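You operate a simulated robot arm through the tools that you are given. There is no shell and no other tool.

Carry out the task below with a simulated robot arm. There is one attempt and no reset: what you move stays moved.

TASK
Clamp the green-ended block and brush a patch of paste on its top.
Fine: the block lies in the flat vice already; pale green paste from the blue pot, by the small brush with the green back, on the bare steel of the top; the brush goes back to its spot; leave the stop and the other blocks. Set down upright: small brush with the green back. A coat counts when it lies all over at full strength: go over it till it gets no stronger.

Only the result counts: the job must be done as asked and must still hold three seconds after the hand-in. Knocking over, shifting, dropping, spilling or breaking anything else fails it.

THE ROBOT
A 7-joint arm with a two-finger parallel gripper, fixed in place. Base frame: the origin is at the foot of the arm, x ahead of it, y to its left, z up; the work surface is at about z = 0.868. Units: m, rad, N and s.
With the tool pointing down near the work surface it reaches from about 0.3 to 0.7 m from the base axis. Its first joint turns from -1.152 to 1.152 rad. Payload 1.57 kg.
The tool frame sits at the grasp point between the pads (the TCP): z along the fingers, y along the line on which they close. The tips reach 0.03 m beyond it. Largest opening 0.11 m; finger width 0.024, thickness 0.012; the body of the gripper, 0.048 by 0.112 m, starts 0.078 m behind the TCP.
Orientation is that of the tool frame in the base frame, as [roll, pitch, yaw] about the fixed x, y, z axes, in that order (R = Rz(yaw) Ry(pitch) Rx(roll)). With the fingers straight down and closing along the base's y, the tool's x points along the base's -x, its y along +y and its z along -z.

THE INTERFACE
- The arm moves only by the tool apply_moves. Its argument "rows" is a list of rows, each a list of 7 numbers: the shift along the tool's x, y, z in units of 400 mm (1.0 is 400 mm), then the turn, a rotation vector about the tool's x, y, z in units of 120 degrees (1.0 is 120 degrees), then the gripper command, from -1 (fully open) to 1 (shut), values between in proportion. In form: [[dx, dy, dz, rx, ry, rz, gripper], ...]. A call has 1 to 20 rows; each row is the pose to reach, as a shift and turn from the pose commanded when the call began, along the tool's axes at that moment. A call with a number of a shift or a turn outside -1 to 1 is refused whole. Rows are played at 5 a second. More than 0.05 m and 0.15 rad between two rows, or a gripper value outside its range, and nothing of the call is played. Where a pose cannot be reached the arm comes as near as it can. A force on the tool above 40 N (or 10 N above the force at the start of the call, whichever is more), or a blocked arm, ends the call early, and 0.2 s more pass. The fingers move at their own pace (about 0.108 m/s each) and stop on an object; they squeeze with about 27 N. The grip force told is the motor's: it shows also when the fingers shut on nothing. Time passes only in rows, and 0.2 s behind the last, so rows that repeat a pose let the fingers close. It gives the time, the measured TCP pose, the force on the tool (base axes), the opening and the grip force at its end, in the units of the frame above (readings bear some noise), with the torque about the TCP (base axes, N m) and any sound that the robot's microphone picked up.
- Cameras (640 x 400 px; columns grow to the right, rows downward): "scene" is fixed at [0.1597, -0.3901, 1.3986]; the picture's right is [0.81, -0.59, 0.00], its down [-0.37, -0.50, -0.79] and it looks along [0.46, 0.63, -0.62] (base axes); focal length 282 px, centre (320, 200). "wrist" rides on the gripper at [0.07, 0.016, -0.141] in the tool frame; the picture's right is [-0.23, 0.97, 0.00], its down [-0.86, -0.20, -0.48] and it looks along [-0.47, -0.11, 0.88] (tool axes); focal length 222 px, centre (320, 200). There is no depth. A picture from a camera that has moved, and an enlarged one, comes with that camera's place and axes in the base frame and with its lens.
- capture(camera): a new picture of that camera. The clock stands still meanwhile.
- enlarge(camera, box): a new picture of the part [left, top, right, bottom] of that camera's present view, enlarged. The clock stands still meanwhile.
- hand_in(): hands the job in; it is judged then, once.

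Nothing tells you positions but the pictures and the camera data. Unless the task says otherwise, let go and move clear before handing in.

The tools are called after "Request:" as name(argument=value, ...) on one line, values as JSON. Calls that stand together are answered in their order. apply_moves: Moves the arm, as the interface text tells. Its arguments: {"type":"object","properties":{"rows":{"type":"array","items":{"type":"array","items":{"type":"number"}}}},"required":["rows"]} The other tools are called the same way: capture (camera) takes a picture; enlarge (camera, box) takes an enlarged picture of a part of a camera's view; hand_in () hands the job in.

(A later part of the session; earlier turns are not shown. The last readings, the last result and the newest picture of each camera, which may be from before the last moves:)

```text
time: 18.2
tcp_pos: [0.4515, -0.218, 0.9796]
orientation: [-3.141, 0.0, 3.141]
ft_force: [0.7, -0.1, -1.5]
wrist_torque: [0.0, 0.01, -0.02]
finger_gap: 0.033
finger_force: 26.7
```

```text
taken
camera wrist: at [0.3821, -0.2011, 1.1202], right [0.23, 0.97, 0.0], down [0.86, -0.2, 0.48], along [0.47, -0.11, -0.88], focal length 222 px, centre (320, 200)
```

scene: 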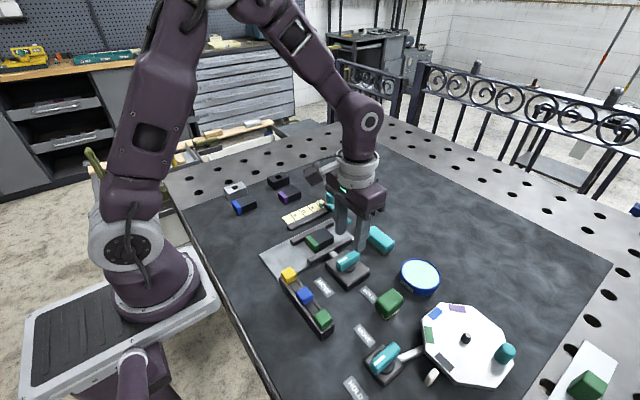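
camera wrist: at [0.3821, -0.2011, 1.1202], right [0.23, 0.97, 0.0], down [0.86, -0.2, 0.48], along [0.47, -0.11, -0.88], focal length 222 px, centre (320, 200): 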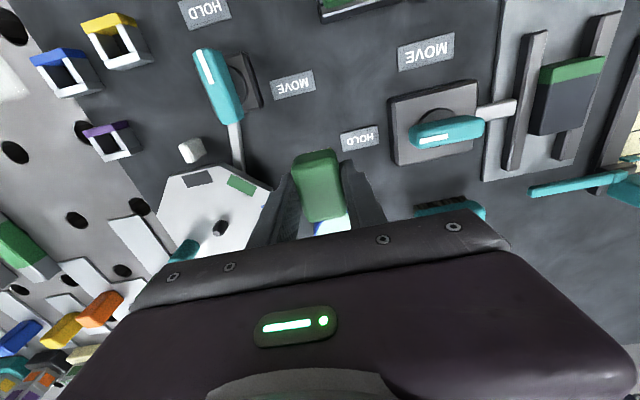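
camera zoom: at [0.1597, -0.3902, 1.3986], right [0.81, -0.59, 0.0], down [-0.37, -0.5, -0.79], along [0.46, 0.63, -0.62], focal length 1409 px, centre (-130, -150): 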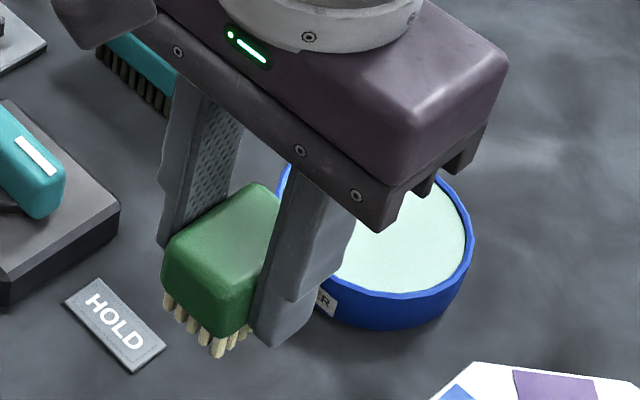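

The brush hangs level in the grip. Next I carry it over the pot centre at about (0.5645, -0.2117).

Request:
apply_moves(rows=[[-0.07, 0.004, 0, 0, 0, 0, 1], [-0.14, 0.008, 0, 0, 0, 0, 1], [-0.21, 0.012, 0, 0, 0, 0, 1], [-0.274, 0.017, 0, 0, 0, 0, 1], [-0.274, 0.017, 0, 0, 0, 0, 1]])

Request:
enlarge(camera="scene", box=[370, 220, 490, 300])

Request:
capture(camera="wrist")

```text
time: 19.4
tcp_pos: [0.5634, -0.2121, 0.9801]
orientation: [3.141, 0.0, -3.14]
ft_force: [0.3, 0.2, -0.6]
wrist_torque: [-0.02, 0.01, -0.01]
finger_gap: 0.0326
finger_force: 27.0
```

```text
5.00 times, centred on (430, 260) of scene
camera zoom: at [0.1598, -0.3901, 1.3986], right [0.81, -0.59, 0.0], down [-0.37, -0.5, -0.79], along [0.46, 0.63, -0.62], focal length 1409 px, centre (-230, -100)
```

zoom: 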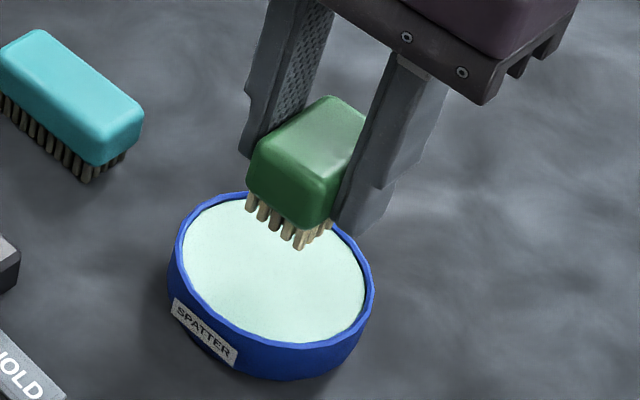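

```text
taken
camera wrist: at [0.4928, -0.1961, 1.1215], right [0.23, 0.97, 0.0], down [0.86, -0.2, 0.48], along [0.47, -0.11, -0.88], focal length 222 px, centre (320, 200)
```

wrist: 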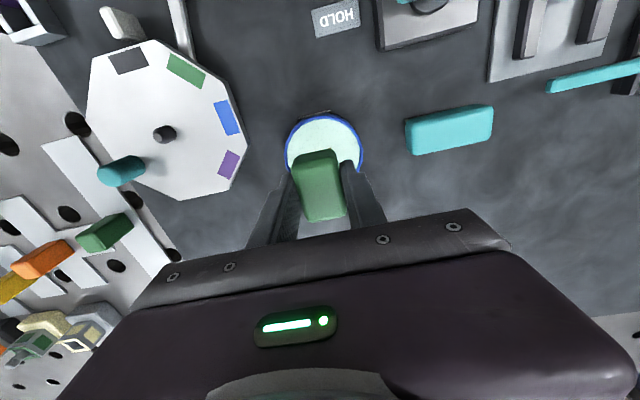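

Request:
enlarge(camera="wrist", box=[270, 100, 380, 230])

```text
3.08 times, centred on (325, 165) of wrist
camera zoom: at [0.4928, -0.1961, 1.1215], right [0.23, 0.97, 0.0], down [0.86, -0.2, 0.48], along [0.47, -0.11, -0.88], focal length 684 px, centre (305, 308)
```

zoom: 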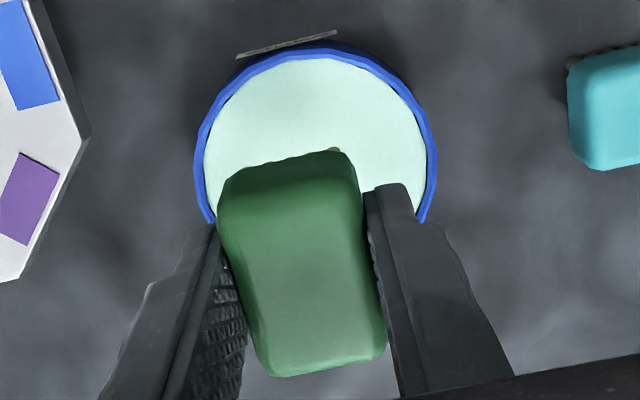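

The brush is over the pot centre (about 1 mm off), inner diameter ~77 mm. I'll lower it slowly so the bristles just enter the paste.

Request:
apply_moves(rows=[[0, 0, 0.05, 0, 0, 0, 1], [0, 0, 0.09, 0, 0, 0, 1], [0, 0, 0.11, 0, 0, 0, 1], [0, 0, 0.118, 0, 0, 0, 1], [0, 0, 0.118, 0, 0, 0, 1]])

Request:
enlarge(camera="scene", box=[370, 220, 490, 300])

Request:
enlarge(camera="wrist", box=[270, 100, 380, 230])

```text
time: 20.6
tcp_pos: [0.5639, -0.213, 0.9343]
orientation: [-3.14, 0.004, -3.141]
ft_force: [-1.4, 1.1, 26.3]
wrist_torque: [0.08, -0.02, 0.0]
finger_gap: 0.033
finger_force: 26.6
```

```text
5.00 times, centred on (430, 260) of scene
camera zoom: at [0.1592, -0.3899, 1.3988], right [0.81, -0.59, 0.0], down [-0.36, -0.5, -0.79], along [0.46, 0.63, -0.62], focal length 1409 px, centre (-230, -100)
```

zoom: 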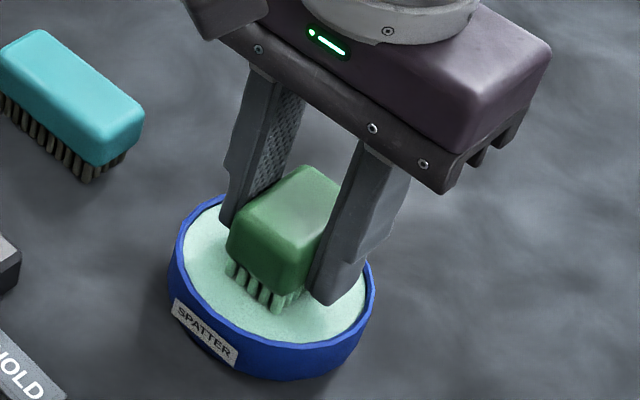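

```text
3.08 times, centred on (325, 165) of wrist
camera zoom: at [0.494, -0.1953, 1.0748], right [0.23, 0.97, 0.0], down [0.85, -0.2, 0.48], along [0.47, -0.11, -0.88], focal length 684 px, centre (305, 308)
```

zoom: 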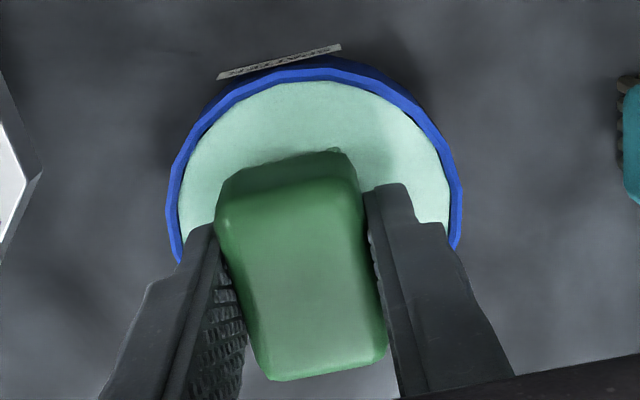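

The bristles touch the paste (about 26 N) and have taken on its colour. I'll ease up and lift out to check the load.

Request:
apply_moves(rows=[[0, 0, -0.008, 0, 0, 0, 1], [0, 0, -0.008, 0, 0, 0, 1], [0, 0, -0.06, 0, 0, 0, 1], [0, 0, -0.118, 0, 0, 0, 1], [0, 0, -0.118, 0, 0, 0, 1]])

Request:
enlarge(camera="scene", box=[390, 220, 470, 280])

Request:
enlarge(camera="wrist", box=[270, 100, 380, 230])

```text
time: 21.8
tcp_pos: [0.5632, -0.2113, 0.9803]
orientation: [-3.141, 0.0, -3.141]
ft_force: [-0.2, -0.2, 0.2]
wrist_torque: [-0.02, -0.03, -0.01]
finger_gap: 0.0332
finger_force: 27.2
```

```text
6.67 times, centred on (430, 250) of scene
camera zoom: at [0.1597, -0.3902, 1.3986], right [0.81, -0.59, 0.0], down [-0.37, -0.5, -0.79], along [0.46, 0.63, -0.62], focal length 1879 px, centre (-413, -133)
```

zoom: 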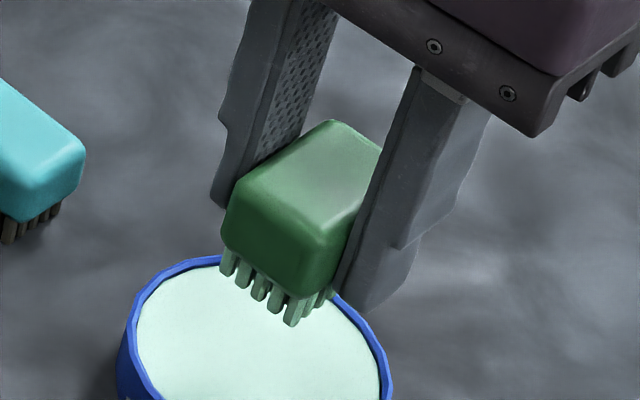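

```text
3.08 times, centred on (325, 165) of wrist
camera zoom: at [0.4941, -0.195, 1.1208], right [0.23, 0.97, 0.0], down [0.86, -0.2, 0.48], along [0.47, -0.11, -0.88], focal length 684 px, centre (305, 308)
```

zoom: 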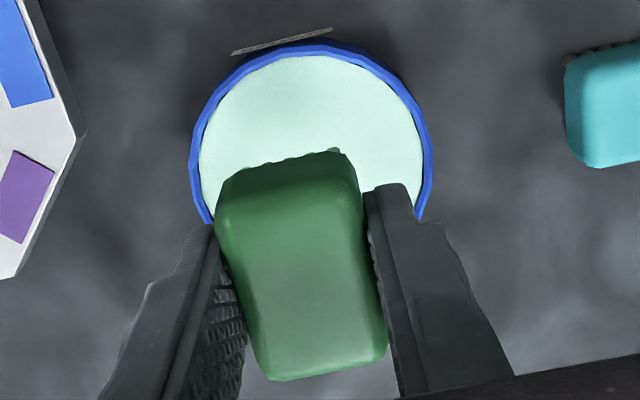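

The bristles are evenly loaded and the pot hasn't moved. Next I carry the brush at a safe height to above the bare-steel part of the block.

Request:
apply_moves(rows=[[0, 0, -0.05, 0, 0, 0, 1], [0.034, 0.071, -0.05, 0, 0, 0, 1], [0.068, 0.142, -0.05, 0, 0, 0, 1], [0.102, 0.213, -0.05, 0, 0, 0, 1], [0.136, 0.284, -0.05, 0, 0, 0, 1], [0.17, 0.355, -0.05, 0, 0, 0, 1], [0.204, 0.427, -0.05, 0, 0, 0, 1], [0.238, 0.498, -0.05, 0, 0, 0, 1], [0.271, 0.569, -0.05, 0, 0, 0, 1], [0.271, 0.569, -0.02, 0, 0, 0, 1], [0.271, 0.569, -0.02, 0, 0, 0, 1]])

Request:
enlarge(camera="scene", box=[290, 190, 390, 260])

Request:
capture(camera="wrist")

```text
time: 24.2
tcp_pos: [0.455, 0.0152, 0.987]
orientation: [3.141, -0.001, 3.141]
ft_force: [-0.2, 0.0, -1.2]
wrist_torque: [0.04, -0.03, -0.01]
finger_gap: 0.0329
finger_force: 27.1
```

```text
5.71 times, centred on (340, 225) of scene
camera zoom: at [0.1597, -0.3901, 1.3986], right [0.81, -0.59, 0.0], down [-0.37, -0.5, -0.79], along [0.46, 0.63, -0.62], focal length 1610 px, centre (206, 57)
```

zoom: 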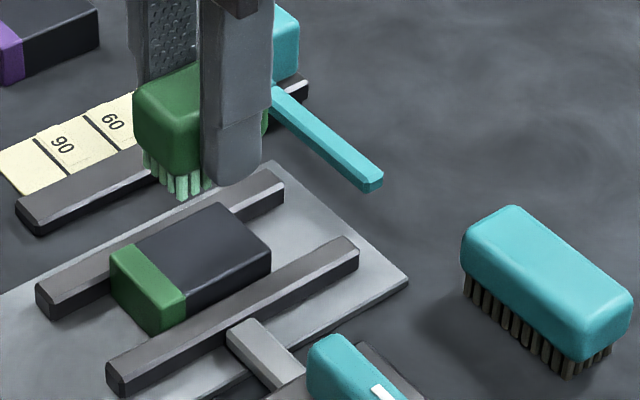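

```text
taken
camera wrist: at [0.385, 0.0335, 1.1287], right [0.23, 0.97, 0.0], down [0.85, -0.2, 0.48], along [0.47, -0.11, -0.88], focal length 222 px, centre (320, 200)
```

wrist: 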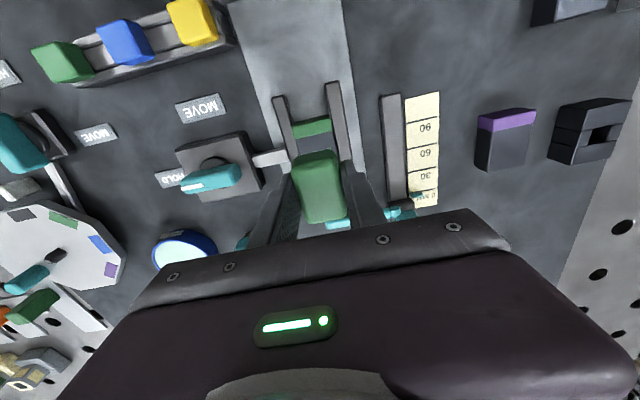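

Request:
enlarge(camera="wrist", box=[260, 80, 380, 230])

```text
2.67 times, centred on (320, 155) of wrist
camera zoom: at [0.385, 0.0335, 1.1287], right [0.23, 0.97, 0.0], down [0.85, -0.2, 0.48], along [0.47, -0.11, -0.88], focal length 592 px, centre (320, 320)
```

zoom: 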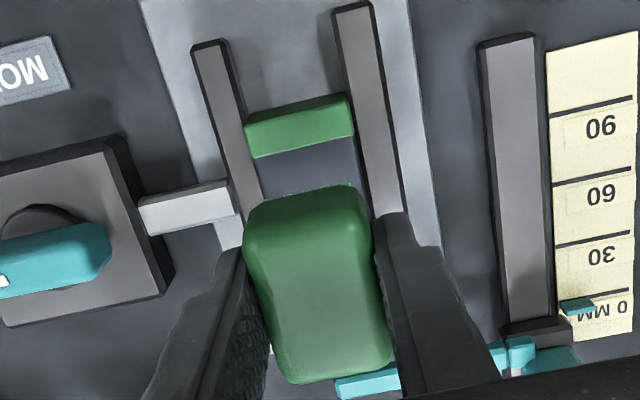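

The block's colour junction is at x ≈ 0.4325 and the brush lies well aligned over the steel. I'll lower slowly toward contact.

Request:
apply_moves(rows=[[0, 0, 0.06, 0, 0, 0, 1], [0, 0, 0.1, 0, 0, 0, 1], [0, 0, 0.11, 0, 0, 0, 1], [0, 0, 0.113, 0, 0, 0, 1], [0, 0, 0.113, 0, 0, 0, 1]])

Request:
enlarge(camera="scene", box=[290, 200, 370, 260])

Request:
enlarge(camera="wrist", box=[260, 80, 380, 230])

```text
time: 25.4
tcp_pos: [0.4569, 0.0166, 0.9424]
orientation: [-3.141, -0.002, 3.141]
ft_force: [-0.7, 0.2, -0.5]
wrist_torque: [-0.04, 0.01, 0.01]
finger_gap: 0.0327
finger_force: 26.6
```

```text
6.67 times, centred on (330, 230) of scene
camera zoom: at [0.1597, -0.3901, 1.3986], right [0.81, -0.59, 0.0], down [-0.37, -0.5, -0.79], along [0.46, 0.63, -0.62], focal length 1879 px, centre (253, 0)
```

zoom: 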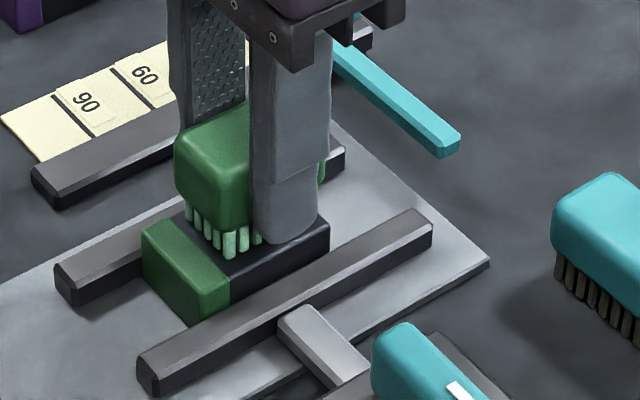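

```text
2.67 times, centred on (320, 155) of wrist
camera zoom: at [0.3857, 0.033, 1.0831], right [0.23, 0.97, 0.0], down [0.86, -0.2, 0.48], along [0.47, -0.11, -0.88], focal length 592 px, centre (320, 320)
```

zoom: 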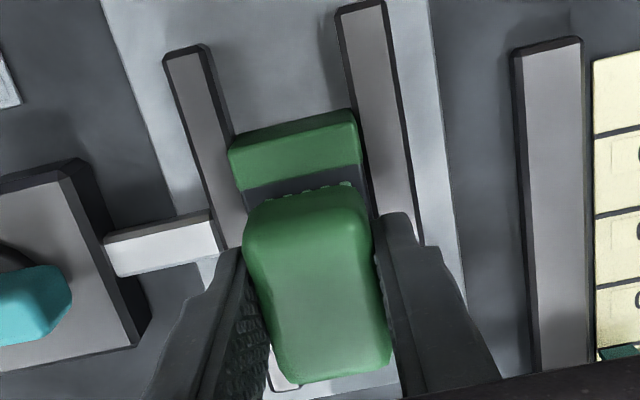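

Just above the steel, no contact yet. I'll lower in sub-millimetre steps.

Request:
apply_moves(rows=[[0, 0, 0.0015, 0, 0, 0, 1], [0, 0, 0.003, 0, 0, 0, 1], [0, 0, 0.003, 0, 0, 0, 1]])

```text
time: 26.2
tcp_pos: [0.4568, 0.0167, 0.9421]
orientation: [-3.141, 0.001, 3.141]
ft_force: [-2.9, 1.6, 8.1]
wrist_torque: [0.02, -0.06, 0.02]
finger_gap: 0.0331
finger_force: 27.2
```

Contact is made with about 8 N. I'll brush along y with short strokes and look at the result.

Request:
apply_moves(rows=[[0, 0.007, 0, 0, 0, 0, 1], [0, 0.014, 0, 0, 0, 0, 1], [0, 0.018, 0, 0, 0, 0, 1], [0, 0.01, 0, 0, 0, 0, 1], [0, 0, 0, 0, 0, 0, 1], [0, -0.01, 0, 0, 0, 0, 1], [0, -0.018, 0, 0, 0, 0, 1], [0, -0.01, 0, 0, 0, 0, 1], [0, 0, 0, 0, 0, 0, 1]])

Request:
enlarge(camera="scene", box=[290, 200, 370, 260])

Request:
enlarge(camera="wrist", box=[260, 80, 380, 230])

```text
time: 28.2
tcp_pos: [0.455, 0.0167, 0.9416]
orientation: [-3.141, 0.002, -3.141]
ft_force: [-0.4, -3.2, 6.9]
wrist_torque: [-0.13, -0.13, -0.05]
finger_gap: 0.0331
finger_force: 26.7
```

```text
6.67 times, centred on (330, 230) of scene
camera zoom: at [0.1596, -0.3902, 1.3986], right [0.81, -0.59, 0.0], down [-0.37, -0.5, -0.79], along [0.46, 0.63, -0.62], focal length 1879 px, centre (253, 0)
```

zoom: 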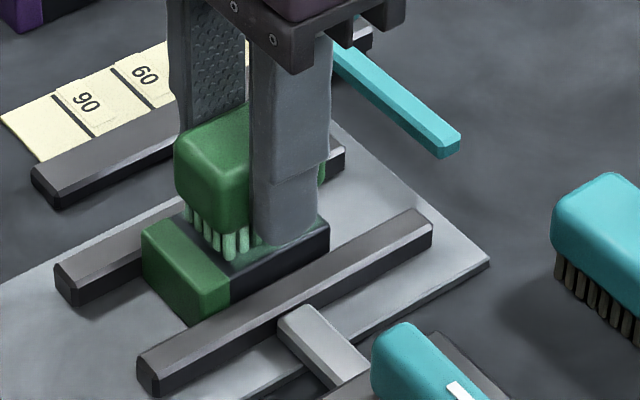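

```text
2.67 times, centred on (320, 155) of wrist
camera zoom: at [0.3856, 0.0328, 1.0826], right [0.23, 0.97, 0.0], down [0.86, -0.2, 0.48], along [0.47, -0.11, -0.88], focal length 592 px, centre (320, 320)
```

zoom: 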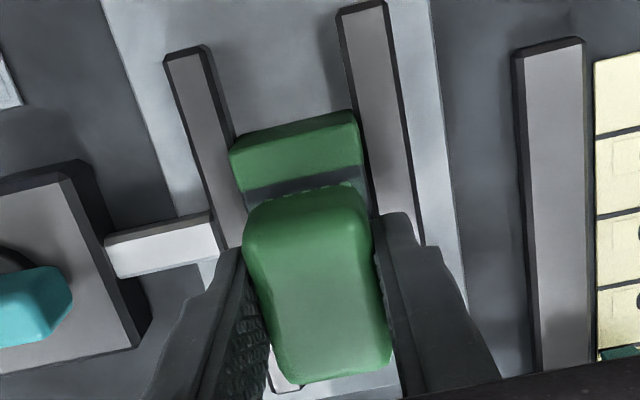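

A faint coat is appearing, with an uncoated dark strip next to the green end. I'll make more strokes here, then lift and inspect.

Request:
apply_moves(rows=[[0, 0.009, 0, 0, 0, 0, 1], [0, 0.018, 0, 0, 0, 0, 1], [0, 0.009, 0, 0, 0, 0, 1], [0, 0, 0, 0, 0, 0, 1], [0, -0.009, 0, 0, 0, 0, 1], [0, -0.018, 0, 0, 0, 0, 1], [0, -0.009, 0, 0, 0, 0, 1], [0, 0, 0, 0, 0, 0, 1], [0, 0.009, 0, 0, 0, 0, 1], [0, 0.018, 0, 0, 0, 0, 1], [0, 0.009, 0, 0, 0, 0, 1], [0, 0, 0, 0, 0, 0, 1], [0, -0.009, 0, 0, 0, 0, 1], [0, -0.018, 0, 0, 0, 0, 1], [0, -0.009, 0, 0, 0, 0, 1], [0, 0, 0, 0, 0, 0, 1], [0, 0, -0.06, 0, 0, 0, 1], [0.06, 0, -0.12, 0, 0, 0, 1], [0.16, 0, -0.16, 0, 0, 0, 1], [0.25, 0, -0.2, 0, 0, 0, 1]])

Request:
enlarge(camera="scene", box=[290, 200, 370, 260])

Request:
capture(camera="wrist")

```text
time: 32.4
tcp_pos: [0.3544, 0.0162, 1.0231]
orientation: [3.141, -0.001, 3.141]
ft_force: [0.1, -0.3, -1.1]
wrist_torque: [0.01, -0.02, 0.01]
finger_gap: 0.0329
finger_force: 26.7
```

```text
6.67 times, centred on (330, 230) of scene
camera zoom: at [0.1597, -0.3902, 1.3986], right [0.81, -0.59, 0.0], down [-0.37, -0.5, -0.79], along [0.46, 0.63, -0.62], focal length 1879 px, centre (253, 0)
```

zoom: 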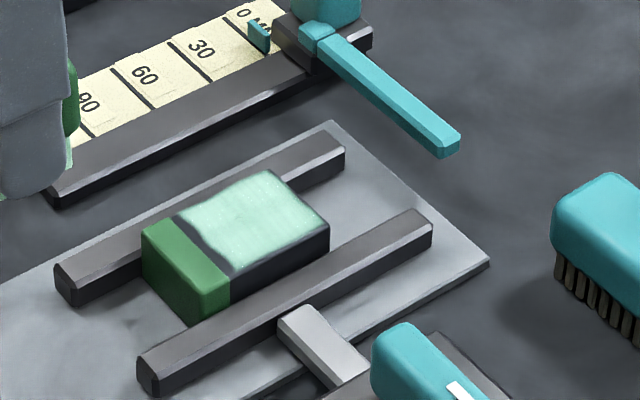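

```text
taken
camera wrist: at [0.2853, 0.0333, 1.1631], right [0.23, 0.97, 0.0], down [0.85, -0.2, 0.48], along [0.47, -0.11, -0.88], focal length 222 px, centre (320, 200)
```

wrist: 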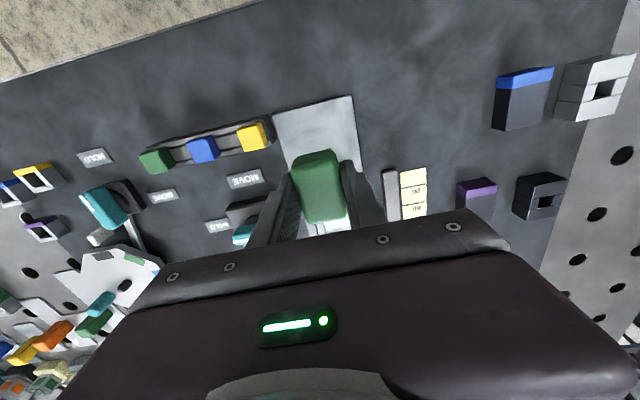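

Request:
enlarge(camera="scene", box=[300, 220, 350, 255])

Request:
enlarge(camera="scene", box=[230, 180, 350, 260])

```text
11.43 times, centred on (325, 238) of scene
camera zoom: at [0.1597, -0.3902, 1.3986], right [0.81, -0.59, 0.0], down [-0.37, -0.5, -0.79], along [0.46, 0.63, -0.62], focal length 3221 px, centre (263, -229)
```

zoom: 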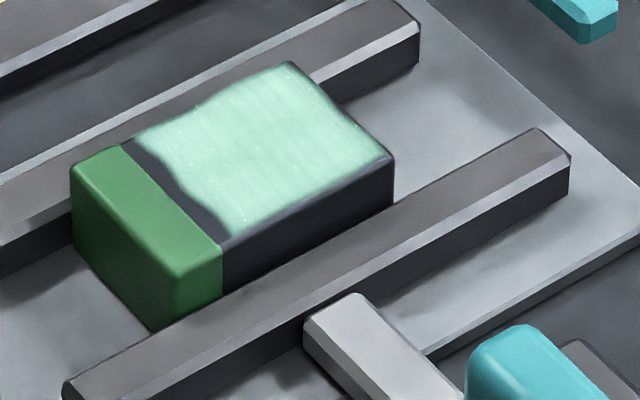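

```text
5.00 times, centred on (290, 220) of scene
camera zoom: at [0.1597, -0.3902, 1.3986], right [0.81, -0.59, 0.0], down [-0.37, -0.5, -0.79], along [0.46, 0.63, -0.62], focal length 1409 px, centre (470, 100)
```

zoom: 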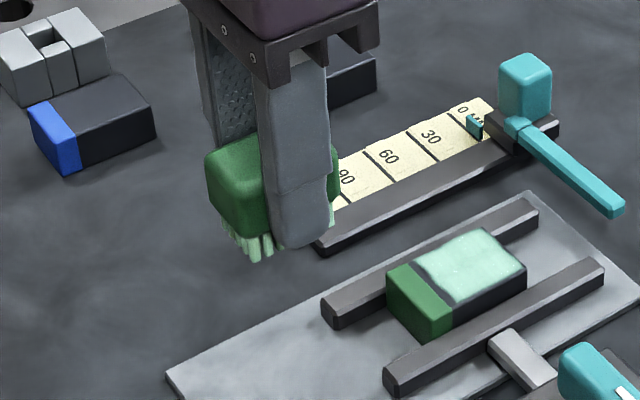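

The coat covers most of the steel, but leaves a ~3–4 mm strip by the green end and a thin strip at the -y edge. I'll return about 3 mm nearer the green end (bristle edge at x ≈ 0.433) and brush again with slightly longer strokes.

Request:
apply_moves(rows=[[-0.08, 0, 0, 0, 0, 0, 1], [-0.16, 0, 0.04, 0, 0, 0, 1], [-0.242, 0, 0.1, 0, 0, 0, 1], [-0.242, 0, 0.17, 0, 0, 0, 1], [-0.242, 0, 0.195, 0, 0, 0, 1], [-0.242, 0, 0.2, 0, 0, 0, 1], [-0.242, 0.01, 0.2, 0, 0, 0, 1], [-0.242, 0.021, 0.2, 0, 0, 0, 1], [-0.242, 0.01, 0.2, 0, 0, 0, 1], [-0.242, 0, 0.2, 0, 0, 0, 1], [-0.242, -0.012, 0.2, 0, 0, 0, 1], [-0.242, -0.0235, 0.2, 0, 0, 0, 1], [-0.242, -0.012, 0.2, 0, 0, 0, 1], [-0.242, 0, 0.2, 0, 0, 0, 1], [-0.242, 0.01, 0.2, 0, 0, 0, 1], [-0.242, 0.021, 0.2, 0, 0, 0, 1], [-0.242, 0.01, 0.2, 0, 0, 0, 1], [-0.242, 0, 0.2, 0, 0, 0, 1], [-0.242, -0.012, 0.2, 0, 0, 0, 1], [-0.242, -0.0235, 0.2, 0, 0, 0, 1]])

Request:
enlarge(camera="wrist", box=[260, 80, 380, 230])

Request:
enlarge(camera="scene", box=[290, 200, 370, 260])

```text
time: 36.6
tcp_pos: [0.453, 0.0066, 0.9422]
orientation: [3.141, -0.001, 3.141]
ft_force: [-0.4, 1.2, 0.9]
wrist_torque: [0.02, -0.03, 0.03]
finger_gap: 0.033
finger_force: 26.6
```

```text
2.67 times, centred on (320, 155) of wrist
camera zoom: at [0.3824, 0.023, 1.0826], right [0.23, 0.97, 0.0], down [0.86, -0.2, 0.48], along [0.46, -0.11, -0.88], focal length 592 px, centre (320, 320)
```

zoom: 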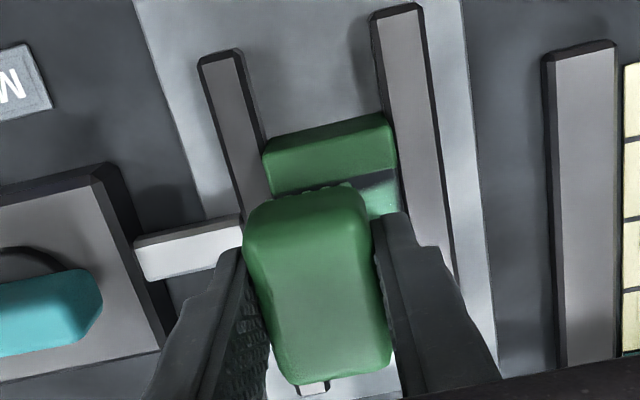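

```text
6.67 times, centred on (330, 230) of scene
camera zoom: at [0.1597, -0.3901, 1.3986], right [0.81, -0.59, 0.0], down [-0.37, -0.5, -0.79], along [0.46, 0.63, -0.62], focal length 1879 px, centre (253, 0)
```

zoom: 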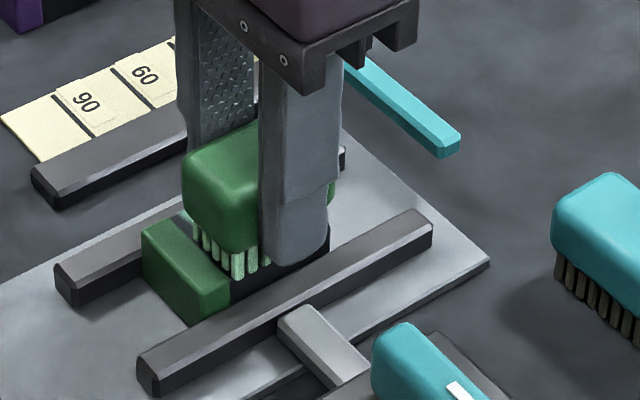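

The contact is now too light (about 1 N), so this pass did little. I'll press down half a millimetre and check the force.

Request:
apply_moves(rows=[[0, 0, 0.0012, 0, 0, 0, 1], [0, 0.01, 0.0012, 0, 0, 0, 1], [0, 0.0235, 0.0012, 0, 0, 0, 1], [0, 0.0235, 0.0012, 0, 0, 0, 1]])

```text
time: 37.6
tcp_pos: [0.4532, 0.0136, 0.9405]
orientation: [-3.141, 0.003, -3.141]
ft_force: [1.1, -7.6, 20.0]
wrist_torque: [-0.28, -0.03, -0.03]
finger_gap: 0.0329
finger_force: 26.9
```

That gives about 20 N, a bit firm. I'll ease slightly and make full strokes here.

Request:
apply_moves(rows=[[0, 0, -0.0005, 0, 0, 0, 1], [0, 0.01, -0.0005, 0, 0, 0, 1], [0, 0.021, -0.0005, 0, 0, 0, 1], [0, 0.01, -0.0005, 0, 0, 0, 1], [0, 0, -0.0005, 0, 0, 0, 1], [0, -0.012, -0.0005, 0, 0, 0, 1], [0, -0.0235, -0.0005, 0, 0, 0, 1], [0, -0.012, -0.0005, 0, 0, 0, 1], [0, 0, -0.0005, 0, 0, 0, 1], [0, 0.01, -0.0005, 0, 0, 0, 1], [0, 0.021, -0.0005, 0, 0, 0, 1], [0, 0.01, -0.0005, 0, 0, 0, 1], [0, 0, -0.0005, 0, 0, 0, 1], [0, -0.012, -0.0005, 0, 0, 0, 1], [0, -0.0235, -0.0005, 0, 0, 0, 1], [0, -0.012, -0.0005, 0, 0, 0, 1], [0, 0, -0.0005, 0, 0, 0, 1]])

Request:
enlarge(camera="wrist", box=[260, 80, 380, 230])

Request:
enlarge(camera="scene", box=[290, 200, 370, 260])

```text
time: 41.2
tcp_pos: [0.4509, 0.0163, 0.9416]
orientation: [-3.141, 0.0, 3.14]
ft_force: [-0.4, -4.2, 15.2]
wrist_torque: [-0.19, -0.04, -0.05]
finger_gap: 0.033
finger_force: 27.1
```

```text
2.67 times, centred on (320, 155) of wrist
camera zoom: at [0.3819, 0.0321, 1.0823], right [0.23, 0.97, 0.0], down [0.86, -0.2, 0.48], along [0.47, -0.11, -0.88], focal length 592 px, centre (320, 320)
```

zoom: 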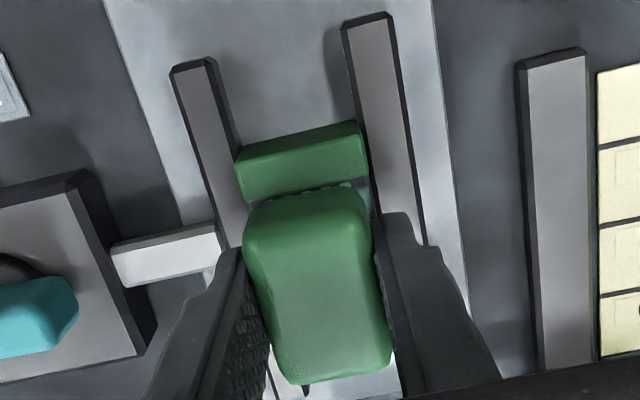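

```text
6.67 times, centred on (330, 230) of scene
camera zoom: at [0.1595, -0.3903, 1.3986], right [0.81, -0.59, 0.0], down [-0.36, -0.5, -0.79], along [0.46, 0.63, -0.62], focal length 1879 px, centre (253, 0)
```

zoom: 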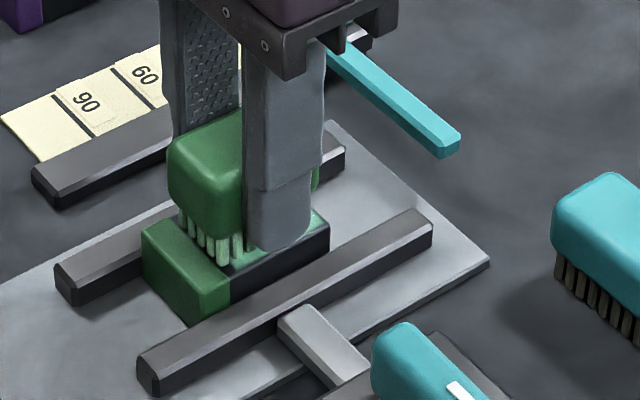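

The strip next to the green end looks mostly coated. I'll lift away and inspect.

Request:
apply_moves(rows=[[0, 0, -0.04, 0, 0, 0, 1], [0.04, 0, -0.1, 0, 0, 0, 1], [0.14, 0, -0.16, 0, 0, 0, 1], [0.242, 0, -0.2, 0, 0, 0, 1], [0.242, 0, -0.2, 0, 0, 0, 1]])

Request:
enlarge(camera="scene", box=[300, 220, 350, 255])

Request:
enlarge(camera="scene", box=[230, 180, 350, 260])

```text
time: 42.4
tcp_pos: [0.3531, 0.0138, 1.019]
orientation: [3.141, 0.001, 3.14]
ft_force: [0.3, -0.2, -1.2]
wrist_torque: [0.01, 0.01, -0.02]
finger_gap: 0.0332
finger_force: 26.7
```

```text
11.43 times, centred on (325, 238) of scene
camera zoom: at [0.1597, -0.3902, 1.3986], right [0.81, -0.59, 0.0], down [-0.37, -0.5, -0.79], along [0.46, 0.63, -0.62], focal length 3221 px, centre (263, -229)
```

zoom: 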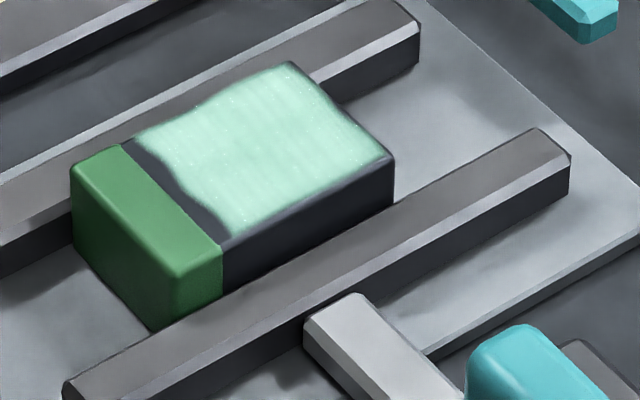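

```text
5.00 times, centred on (290, 220) of scene
camera zoom: at [0.1597, -0.3902, 1.3986], right [0.81, -0.59, 0.0], down [-0.37, -0.5, -0.79], along [0.46, 0.63, -0.62], focal length 1409 px, centre (470, 100)
```

zoom: 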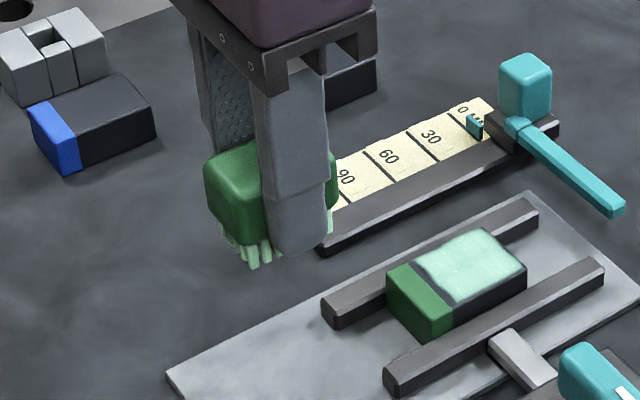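

The coat now looks the same shape as before, a fixed patch with a thin bare margin. I'll look closer at its evenness.

Request:
enlarge(camera="scene", box=[306, 223, 334, 243])

```text
16.00 times, centred on (320, 233) of scene
camera zoom: at [0.1597, -0.3902, 1.3986], right [0.81, -0.59, 0.0], down [-0.37, -0.5, -0.79], along [0.46, 0.63, -0.62], focal length 4510 px, centre (320, -328)
```

zoom: 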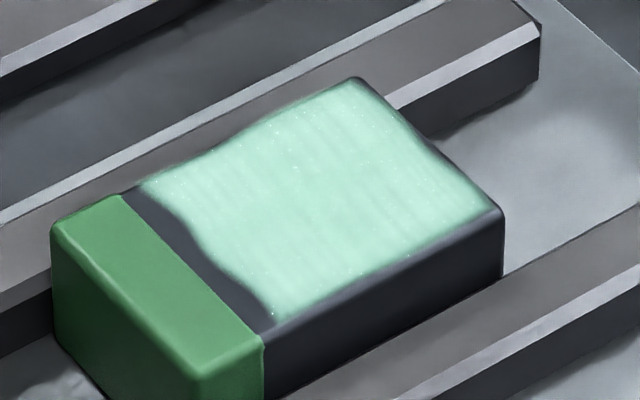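

The coat looks even. To be sure it is at full strength, I'll reload the brush from the pot and go over it again, then compare.

Request:
apply_moves(rows=[[-0.06, -0.068, 0, 0, 0, 0, 1], [-0.12, -0.136, 0, 0, 0, 0, 1], [-0.18, -0.204, 0, 0, 0, 0, 1], [-0.24, -0.272, 0, 0, 0, 0, 1], [-0.3, -0.34, 0, 0, 0, 0, 1], [-0.36, -0.408, 0, 0, 0, 0, 1], [-0.42, -0.47, 0, 0, 0, 0, 1], [-0.48, -0.53, 0, 0, 0, 0, 1], [-0.52, -0.5678, 0, 0, 0, 0, 1], [-0.52, -0.5678, 0.06, 0, 0, 0, 1], [-0.52, -0.5678, 0.1, 0, 0, 0, 1], [-0.52, -0.5678, 0.1, 0, 0, 0, 1]])

Request:
enlarge(camera="scene", box=[370, 220, 490, 300])

Request:
enlarge(camera="wrist", box=[270, 100, 380, 230])

Request:
enlarge(camera="scene", box=[306, 223, 334, 243])

```text
time: 45.0
tcp_pos: [0.5639, -0.2123, 0.9784]
orientation: [3.141, 0.001, -3.141]
ft_force: [0.3, 1.5, -0.7]
wrist_torque: [-0.01, 0.0, 0.0]
finger_gap: 0.033
finger_force: 27.5
```

```text
5.00 times, centred on (430, 260) of scene
camera zoom: at [0.1597, -0.3902, 1.3986], right [0.81, -0.59, 0.0], down [-0.37, -0.5, -0.79], along [0.46, 0.63, -0.62], focal length 1409 px, centre (-230, -100)
```

zoom: 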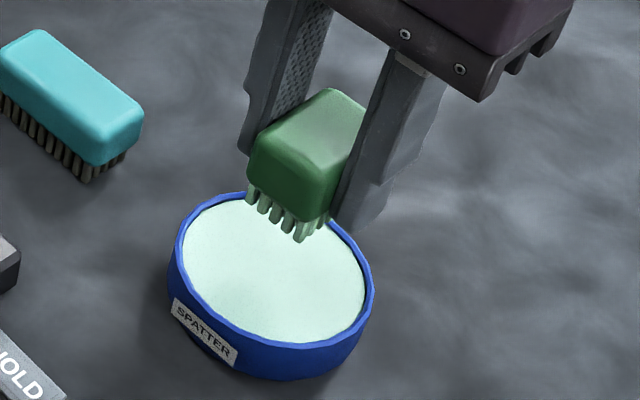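

```text
3.08 times, centred on (325, 165) of wrist
camera zoom: at [0.4944, -0.1945, 1.1207], right [0.23, 0.97, 0.0], down [0.86, -0.2, 0.48], along [0.47, -0.11, -0.88], focal length 684 px, centre (305, 308)
```

zoom: 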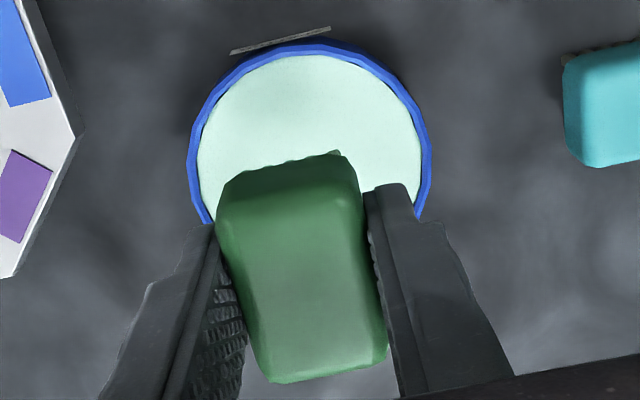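

```text
16.00 times, centred on (320, 233) of scene
camera zoom: at [0.1597, -0.3902, 1.3986], right [0.81, -0.59, 0.0], down [-0.37, -0.5, -0.79], along [0.46, 0.63, -0.62], focal length 4510 px, centre (320, -328)
```

zoom: 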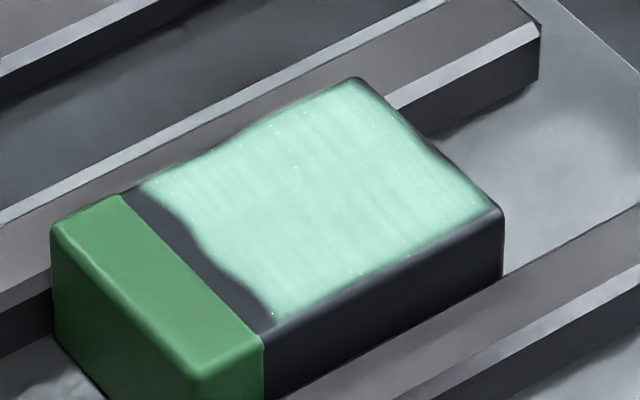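

The brush is centred over the pot again and the pot hasn't moved. I'll dip gently.

Request:
apply_moves(rows=[[0, 0, 0.05, 0, 0, 0, 1], [0, 0, 0.09, 0, 0, 0, 1], [0, 0, 0.11, 0, 0, 0, 1], [0, 0, 0.116, 0, 0, 0, 1], [0, 0, 0.118, 0, 0, 0, 1], [0, 0, 0.118, 0, 0, 0, 1], [0, 0, 0.118, 0, 0, 0, 1]])

Request:
enlarge(camera="scene", box=[370, 220, 490, 300])

```text
time: 46.6
tcp_pos: [0.5648, -0.212, 0.9346]
orientation: [3.139, -0.001, 3.14]
ft_force: [-3.1, 0.9, 13.6]
wrist_torque: [0.04, 0.08, 0.0]
finger_gap: 0.0333
finger_force: 26.4
```

```text
5.00 times, centred on (430, 260) of scene
camera zoom: at [0.1594, -0.39, 1.3987], right [0.81, -0.59, 0.0], down [-0.36, -0.5, -0.79], along [0.46, 0.63, -0.62], focal length 1409 px, centre (-230, -100)
```

zoom: 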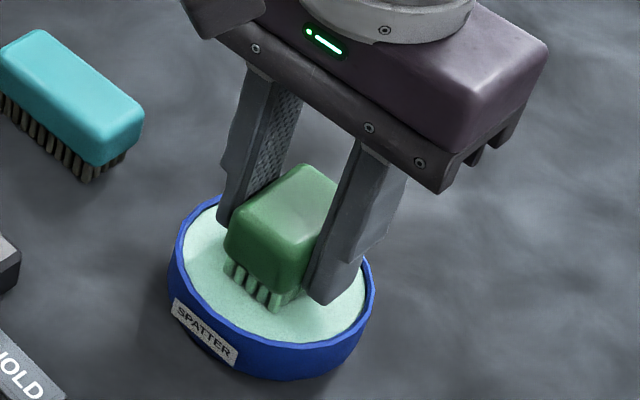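

Loaded again at about 14 N. I'll lift, return over the steel, and come down to light contact.

Request:
apply_moves(rows=[[0, 0, -0.05, 0, 0, 0, 1], [0, 0, -0.139, 0, 0, 0, 1], [0.034, 0.071, -0.139, 0, 0, 0, 1], [0.068, 0.142, -0.139, 0, 0, 0, 1], [0.102, 0.213, -0.139, 0, 0, 0, 1], [0.136, 0.284, -0.139, 0, 0, 0, 1], [0.17, 0.355, -0.139, 0, 0, 0, 1], [0.204, 0.427, -0.139, 0, 0, 0, 1], [0.238, 0.498, -0.139, 0, 0, 0, 1], [0.27, 0.5678, -0.139, 0, 0, 0, 1], [0.27, 0.5678, -0.139, 0, 0, 0, 1], [0.27, 0.5678, -0.07, 0, 0, 0, 1], [0.27, 0.5678, -0.035, 0, 0, 0, 1], [0.27, 0.5678, -0.0238, 0, 0, 0, 1], [0.27, 0.5678, -0.0185, 0, 0, 0, 1], [0.27, 0.5678, -0.0185, 0, 0, 0, 1]])

```text
time: 50.0
tcp_pos: [0.4563, 0.0161, 0.9408]
orientation: [-3.141, 0.002, 3.141]
ft_force: [-3.9, -0.6, 29.4]
wrist_torque: [-0.07, 0.16, 0.01]
finger_gap: 0.033
finger_force: 26.8
```

Contact is about 29 N, so I'll ease up 0.5 mm and stroke over the whole patch, shifting a little in x as well.

Request:
apply_moves(rows=[[0, 0, -0.0013, 0, 0, 0, 1], [0, 0.01, -0.0013, 0, 0, 0, 1], [0, 0.02, -0.0013, 0, 0, 0, 1], [-0.004, 0.01, -0.0013, 0, 0, 0, 1], [-0.004, 0, -0.0013, 0, 0, 0, 1], [-0.004, -0.011, -0.0013, 0, 0, 0, 1], [-0.004, -0.022, -0.0013, 0, 0, 0, 1], [-0.004, -0.011, -0.0013, 0, 0, 0, 1], [-0.004, 0, -0.0013, 0, 0, 0, 1], [-0.004, 0.01, -0.0013, 0, 0, 0, 1], [-0.004, 0.02, -0.0013, 0, 0, 0, 1], [0.004, 0.02, -0.0013, 0, 0, 0, 1], [0.004, 0.01, -0.0013, 0, 0, 0, 1], [0.004, 0, -0.0013, 0, 0, 0, 1], [0.004, -0.011, -0.0013, 0, 0, 0, 1], [0.004, -0.022, -0.0013, 0, 0, 0, 1], [0.004, -0.011, -0.0013, 0, 0, 0, 1], [0.004, 0, -0.0013, 0, 0, 0, 1]])

```text
time: 53.8
tcp_pos: [0.4544, 0.0162, 0.9409]
orientation: [-3.141, 0.0, -3.142]
ft_force: [1.2, -0.5, -0.6]
wrist_torque: [0.0, -0.01, 0.03]
finger_gap: 0.0331
finger_force: 27.2
```

Contact seems lost at this height. I'll lower slightly and read the force.

Request:
apply_moves(rows=[[0, 0, 0.0008, 0, 0, 0, 1], [0, 0, 0.0008, 0, 0, 0, 1]])

Request:
enlarge(camera="scene", box=[290, 200, 370, 260])

```text
time: 54.4
tcp_pos: [0.4549, 0.0151, 0.9402]
orientation: [-3.14, 0.0, -3.141]
ft_force: [-2.8, 0.1, 11.8]
wrist_torque: [0.01, 0.05, 0.0]
finger_gap: 0.0331
finger_force: 26.9
```

```text
6.67 times, centred on (330, 230) of scene
camera zoom: at [0.1595, -0.3902, 1.3987], right [0.81, -0.59, 0.0], down [-0.36, -0.5, -0.79], along [0.46, 0.63, -0.62], focal length 1879 px, centre (253, 0)
```

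zoom: 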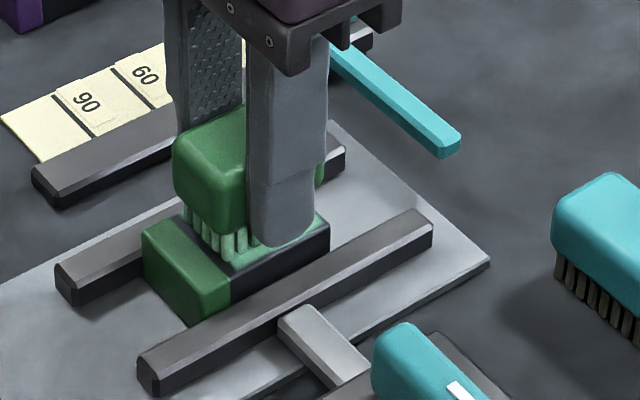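

About 12 N now, a good brushing pressure. I'll make several full strokes.

Request:
apply_moves(rows=[[0, 0.01, 0, 0, 0, 0, 1], [0, 0.02, 0, 0, 0, 0, 1], [0, 0.01, 0, 0, 0, 0, 1], [0, 0, 0, 0, 0, 0, 1], [0, -0.011, 0, 0, 0, 0, 1], [0, -0.022, 0, 0, 0, 0, 1], [-0.008, -0.022, 0, 0, 0, 0, 1], [-0.008, -0.011, 0, 0, 0, 0, 1], [-0.008, 0, 0, 0, 0, 0, 1], [-0.008, 0.01, 0, 0, 0, 0, 1], [-0.008, 0.02, 0, 0, 0, 0, 1], [-0.008, 0.01, 0, 0, 0, 0, 1], [-0.008, 0, 0, 0, 0, 0, 1], [-0.008, -0.011, 0, 0, 0, 0, 1], [-0.008, -0.022, 0, 0, 0, 0, 1], [-0.004, -0.011, 0, 0, 0, 0, 1], [-0.004, 0, 0, 0, 0, 0, 1]])

Request:
apply_moves(rows=[[0, 0, -0.04, 0, 0, 0, 1], [0.04, 0, -0.1, 0, 0, 0, 1], [0.14, 0, -0.16, 0, 0, 0, 1], [0.242, 0, -0.2, 0, 0, 0, 1], [0.242, 0, -0.2, 0, 0, 0, 1]])

Request:
enlarge(camera="scene", box=[306, 223, 334, 243])

Request:
enlarge(camera="scene", box=[230, 180, 350, 260])

```text
time: 58.0
tcp_pos: [0.4544, 0.015, 0.9417]
orientation: [3.141, 0.001, 3.14]
ft_force: [-1.2, -0.2, -0.4]
wrist_torque: [-0.01, 0.02, 0.01]
finger_gap: 0.033
finger_force: 26.8
```

```text
time: 59.2
tcp_pos: [0.3567, 0.0169, 1.0225]
orientation: [3.14, -0.001, 3.141]
ft_force: [0.2, 0.0, -0.5]
wrist_torque: [-0.01, 0.03, 0.0]
finger_gap: 0.0331
finger_force: 26.4
```

```text
16.00 times, centred on (320, 233) of scene
camera zoom: at [0.1597, -0.3902, 1.3986], right [0.81, -0.59, 0.0], down [-0.37, -0.5, -0.79], along [0.46, 0.63, -0.62], focal length 4510 px, centre (320, -328)
```

zoom: 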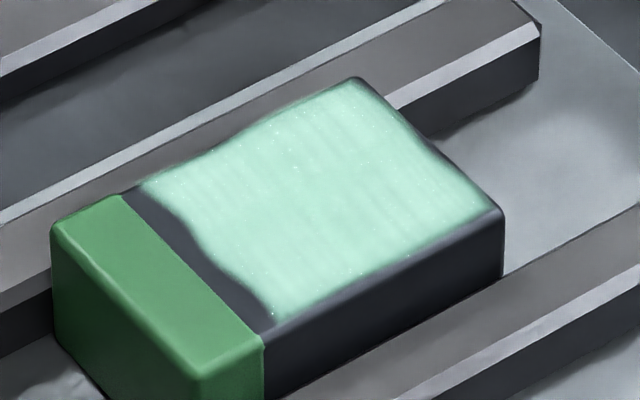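

```text
5.00 times, centred on (290, 220) of scene
camera zoom: at [0.1597, -0.3902, 1.3986], right [0.81, -0.59, 0.0], down [-0.37, -0.5, -0.79], along [0.46, 0.63, -0.62], focal length 1409 px, centre (470, 100)
```

zoom: 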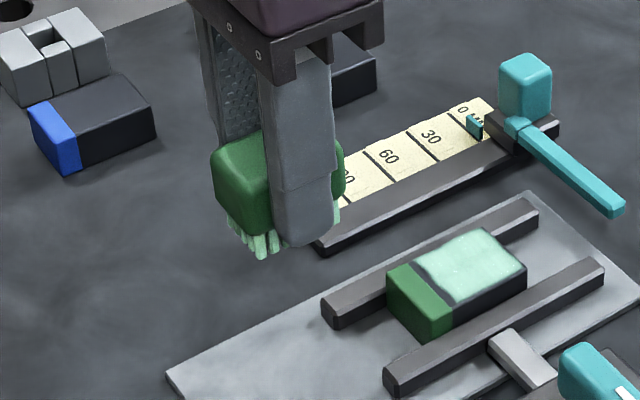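

The coat is unchanged from the previous look, so it is at full strength. Now I'll take the brush back over its spot at (0.455, -0.2185).

Request:
apply_moves(rows=[[-0.03, -0.0733, 0, 0, 0, 0, 1], [-0.06, -0.1465, 0, 0, 0, 0, 1], [-0.09, -0.22, 0, 0, 0, 0, 1], [-0.12, -0.293, 0, 0, 0, 0, 1], [-0.15, -0.366, 0, 0, 0, 0, 1], [-0.18, -0.44, 0, 0, 0, 0, 1], [-0.21, -0.513, 0, 0, 0, 0, 1], [-0.239, -0.586, 0, 0, 0, 0, 1], [-0.239, -0.586, 0.08, 0, 0, 0, 1], [-0.239, -0.586, 0.16, 0, 0, 0, 1], [-0.239, -0.586, 0.22, 0, 0, 0, 1], [-0.239, -0.586, 0.22, 0, 0, 0, 1]])

Request:
enlarge(camera="scene", box=[360, 260, 440, 320])

Request:
enlarge(camera="wrist", box=[260, 120, 400, 240])

```text
time: 61.8
tcp_pos: [0.456, -0.2188, 0.9324]
orientation: [3.14, -0.002, 3.141]
ft_force: [-0.3, -0.1, -0.5]
wrist_torque: [0.01, 0.0, -0.03]
finger_gap: 0.0333
finger_force: 27.3
```

```text
6.67 times, centred on (400, 290) of scene
camera zoom: at [0.1597, -0.3902, 1.3986], right [0.81, -0.59, 0.0], down [-0.37, -0.5, -0.79], along [0.46, 0.63, -0.62], focal length 1879 px, centre (-213, -400)
```

zoom: 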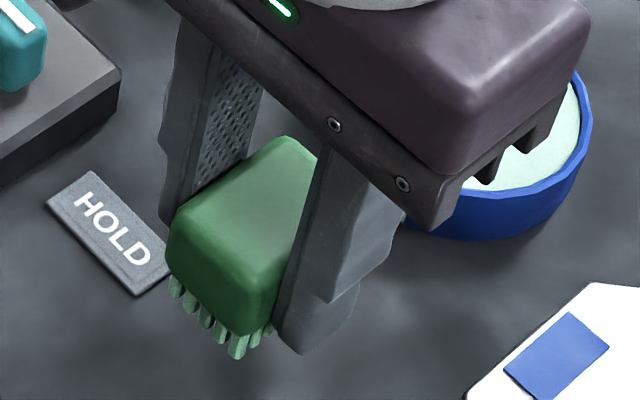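

```text
3.33 times, centred on (330, 180) of wrist
camera zoom: at [0.385, -0.2018, 1.0732], right [0.23, 0.97, 0.0], down [0.86, -0.2, 0.48], along [0.47, -0.11, -0.88], focal length 740 px, centre (287, 267)
```

zoom: 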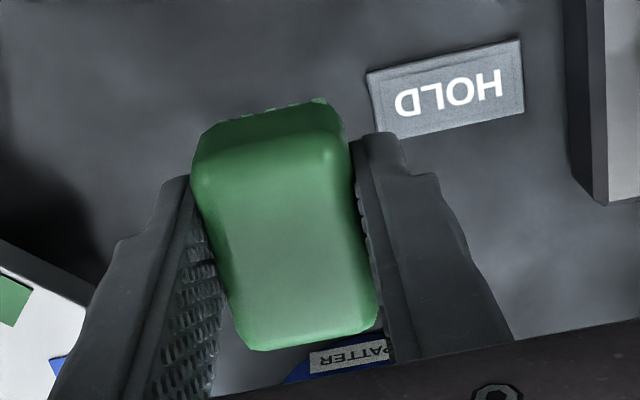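

The brush is level above its spot. I'll lower gently to the mat and check the contact force.

Request:
apply_moves(rows=[[0.002, 0, 0.03, 0, 0, 0, 1], [0.002, 0, 0.045, 0, 0, 0, 1], [0.002, 0, 0.05, 0, 0, 0, 1], [0.002, 0, 0.0525, 0, 0, 0, 1], [0.002, 0, 0.0525, 0, 0, 0, 1]])

Request:
enlarge(camera="scene", box=[360, 260, 440, 320])

```text
time: 63.0
tcp_pos: [0.4544, -0.2193, 0.9125]
orientation: [-3.141, 0.002, -3.141]
ft_force: [0.5, -0.4, -1.2]
wrist_torque: [0.03, -0.02, -0.04]
finger_gap: 0.033
finger_force: 26.7
```

```text
6.67 times, centred on (400, 290) of scene
camera zoom: at [0.1597, -0.3902, 1.3986], right [0.81, -0.59, 0.0], down [-0.37, -0.5, -0.79], along [0.46, 0.63, -0.62], focal length 1879 px, centre (-213, -400)
```

zoom: 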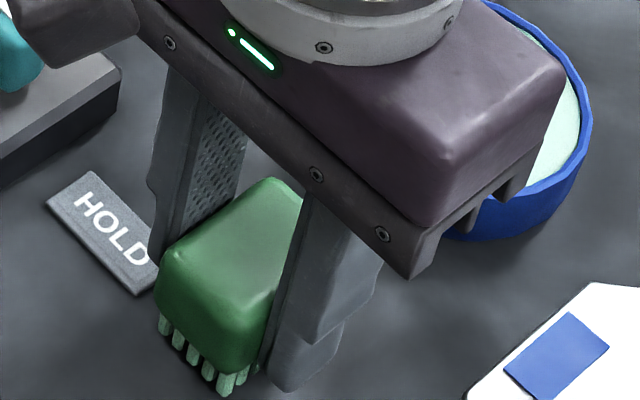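

Not touching yet; the brush slid up about a millimetre in the grip. I'll lower in small steps.

Request:
apply_moves(rows=[[0, 0, 0.0012, 0, 0, 0, 1], [0, 0, 0.0024, 0, 0, 0, 1], [0, 0, 0.0024, 0, 0, 0, 1]])

```text
time: 63.8
tcp_pos: [0.4534, -0.2185, 0.9109]
orientation: [-3.14, -0.001, -3.141]
ft_force: [0.3, -0.1, -0.9]
wrist_torque: [0.01, -0.01, 0.02]
finger_gap: 0.0329
finger_force: 27.1
```

Request:
apply_moves(rows=[[0, 0, 0.0012, 0, 0, 0, 1], [0, 0, 0.0024, 0, 0, 0, 1], [0, 0, 0.0024, 0, 0, 0, 1]])

Request:
enlarge(camera="scene", box=[360, 270, 430, 320])

```text
time: 64.6
tcp_pos: [0.4546, -0.2199, 0.91]
orientation: [-3.141, -0.001, 3.141]
ft_force: [0.1, -0.5, -0.2]
wrist_torque: [0.01, -0.01, -0.01]
finger_gap: 0.033
finger_force: 27.2
```

```text
8.00 times, centred on (395, 295) of scene
camera zoom: at [0.1597, -0.3902, 1.3986], right [0.81, -0.59, 0.0], down [-0.37, -0.5, -0.79], along [0.46, 0.63, -0.62], focal length 2255 px, centre (-280, -560)
```

zoom: 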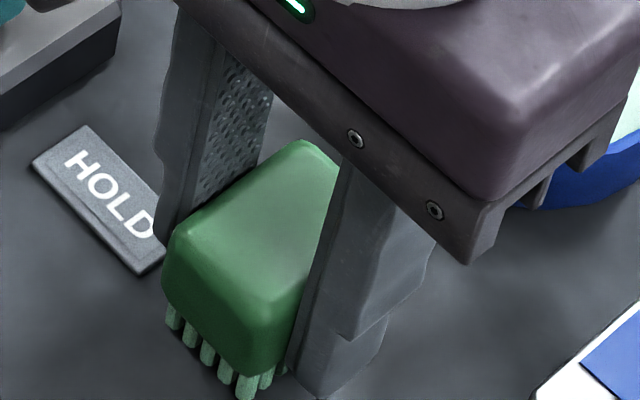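

Request:
apply_moves(rows=[[0, 0, 0.0012, 0, 0, 0, 1], [0, 0, 0.0024, 0, 0, 0, 1], [0, 0, 0.0024, 0, 0, 0, 1]])

```text
time: 65.4
tcp_pos: [0.4528, -0.218, 0.9094]
orientation: [-3.141, 0.001, 3.141]
ft_force: [-0.9, -0.2, 8.3]
wrist_torque: [0.04, -0.03, 0.01]
finger_gap: 0.0332
finger_force: 26.7
```

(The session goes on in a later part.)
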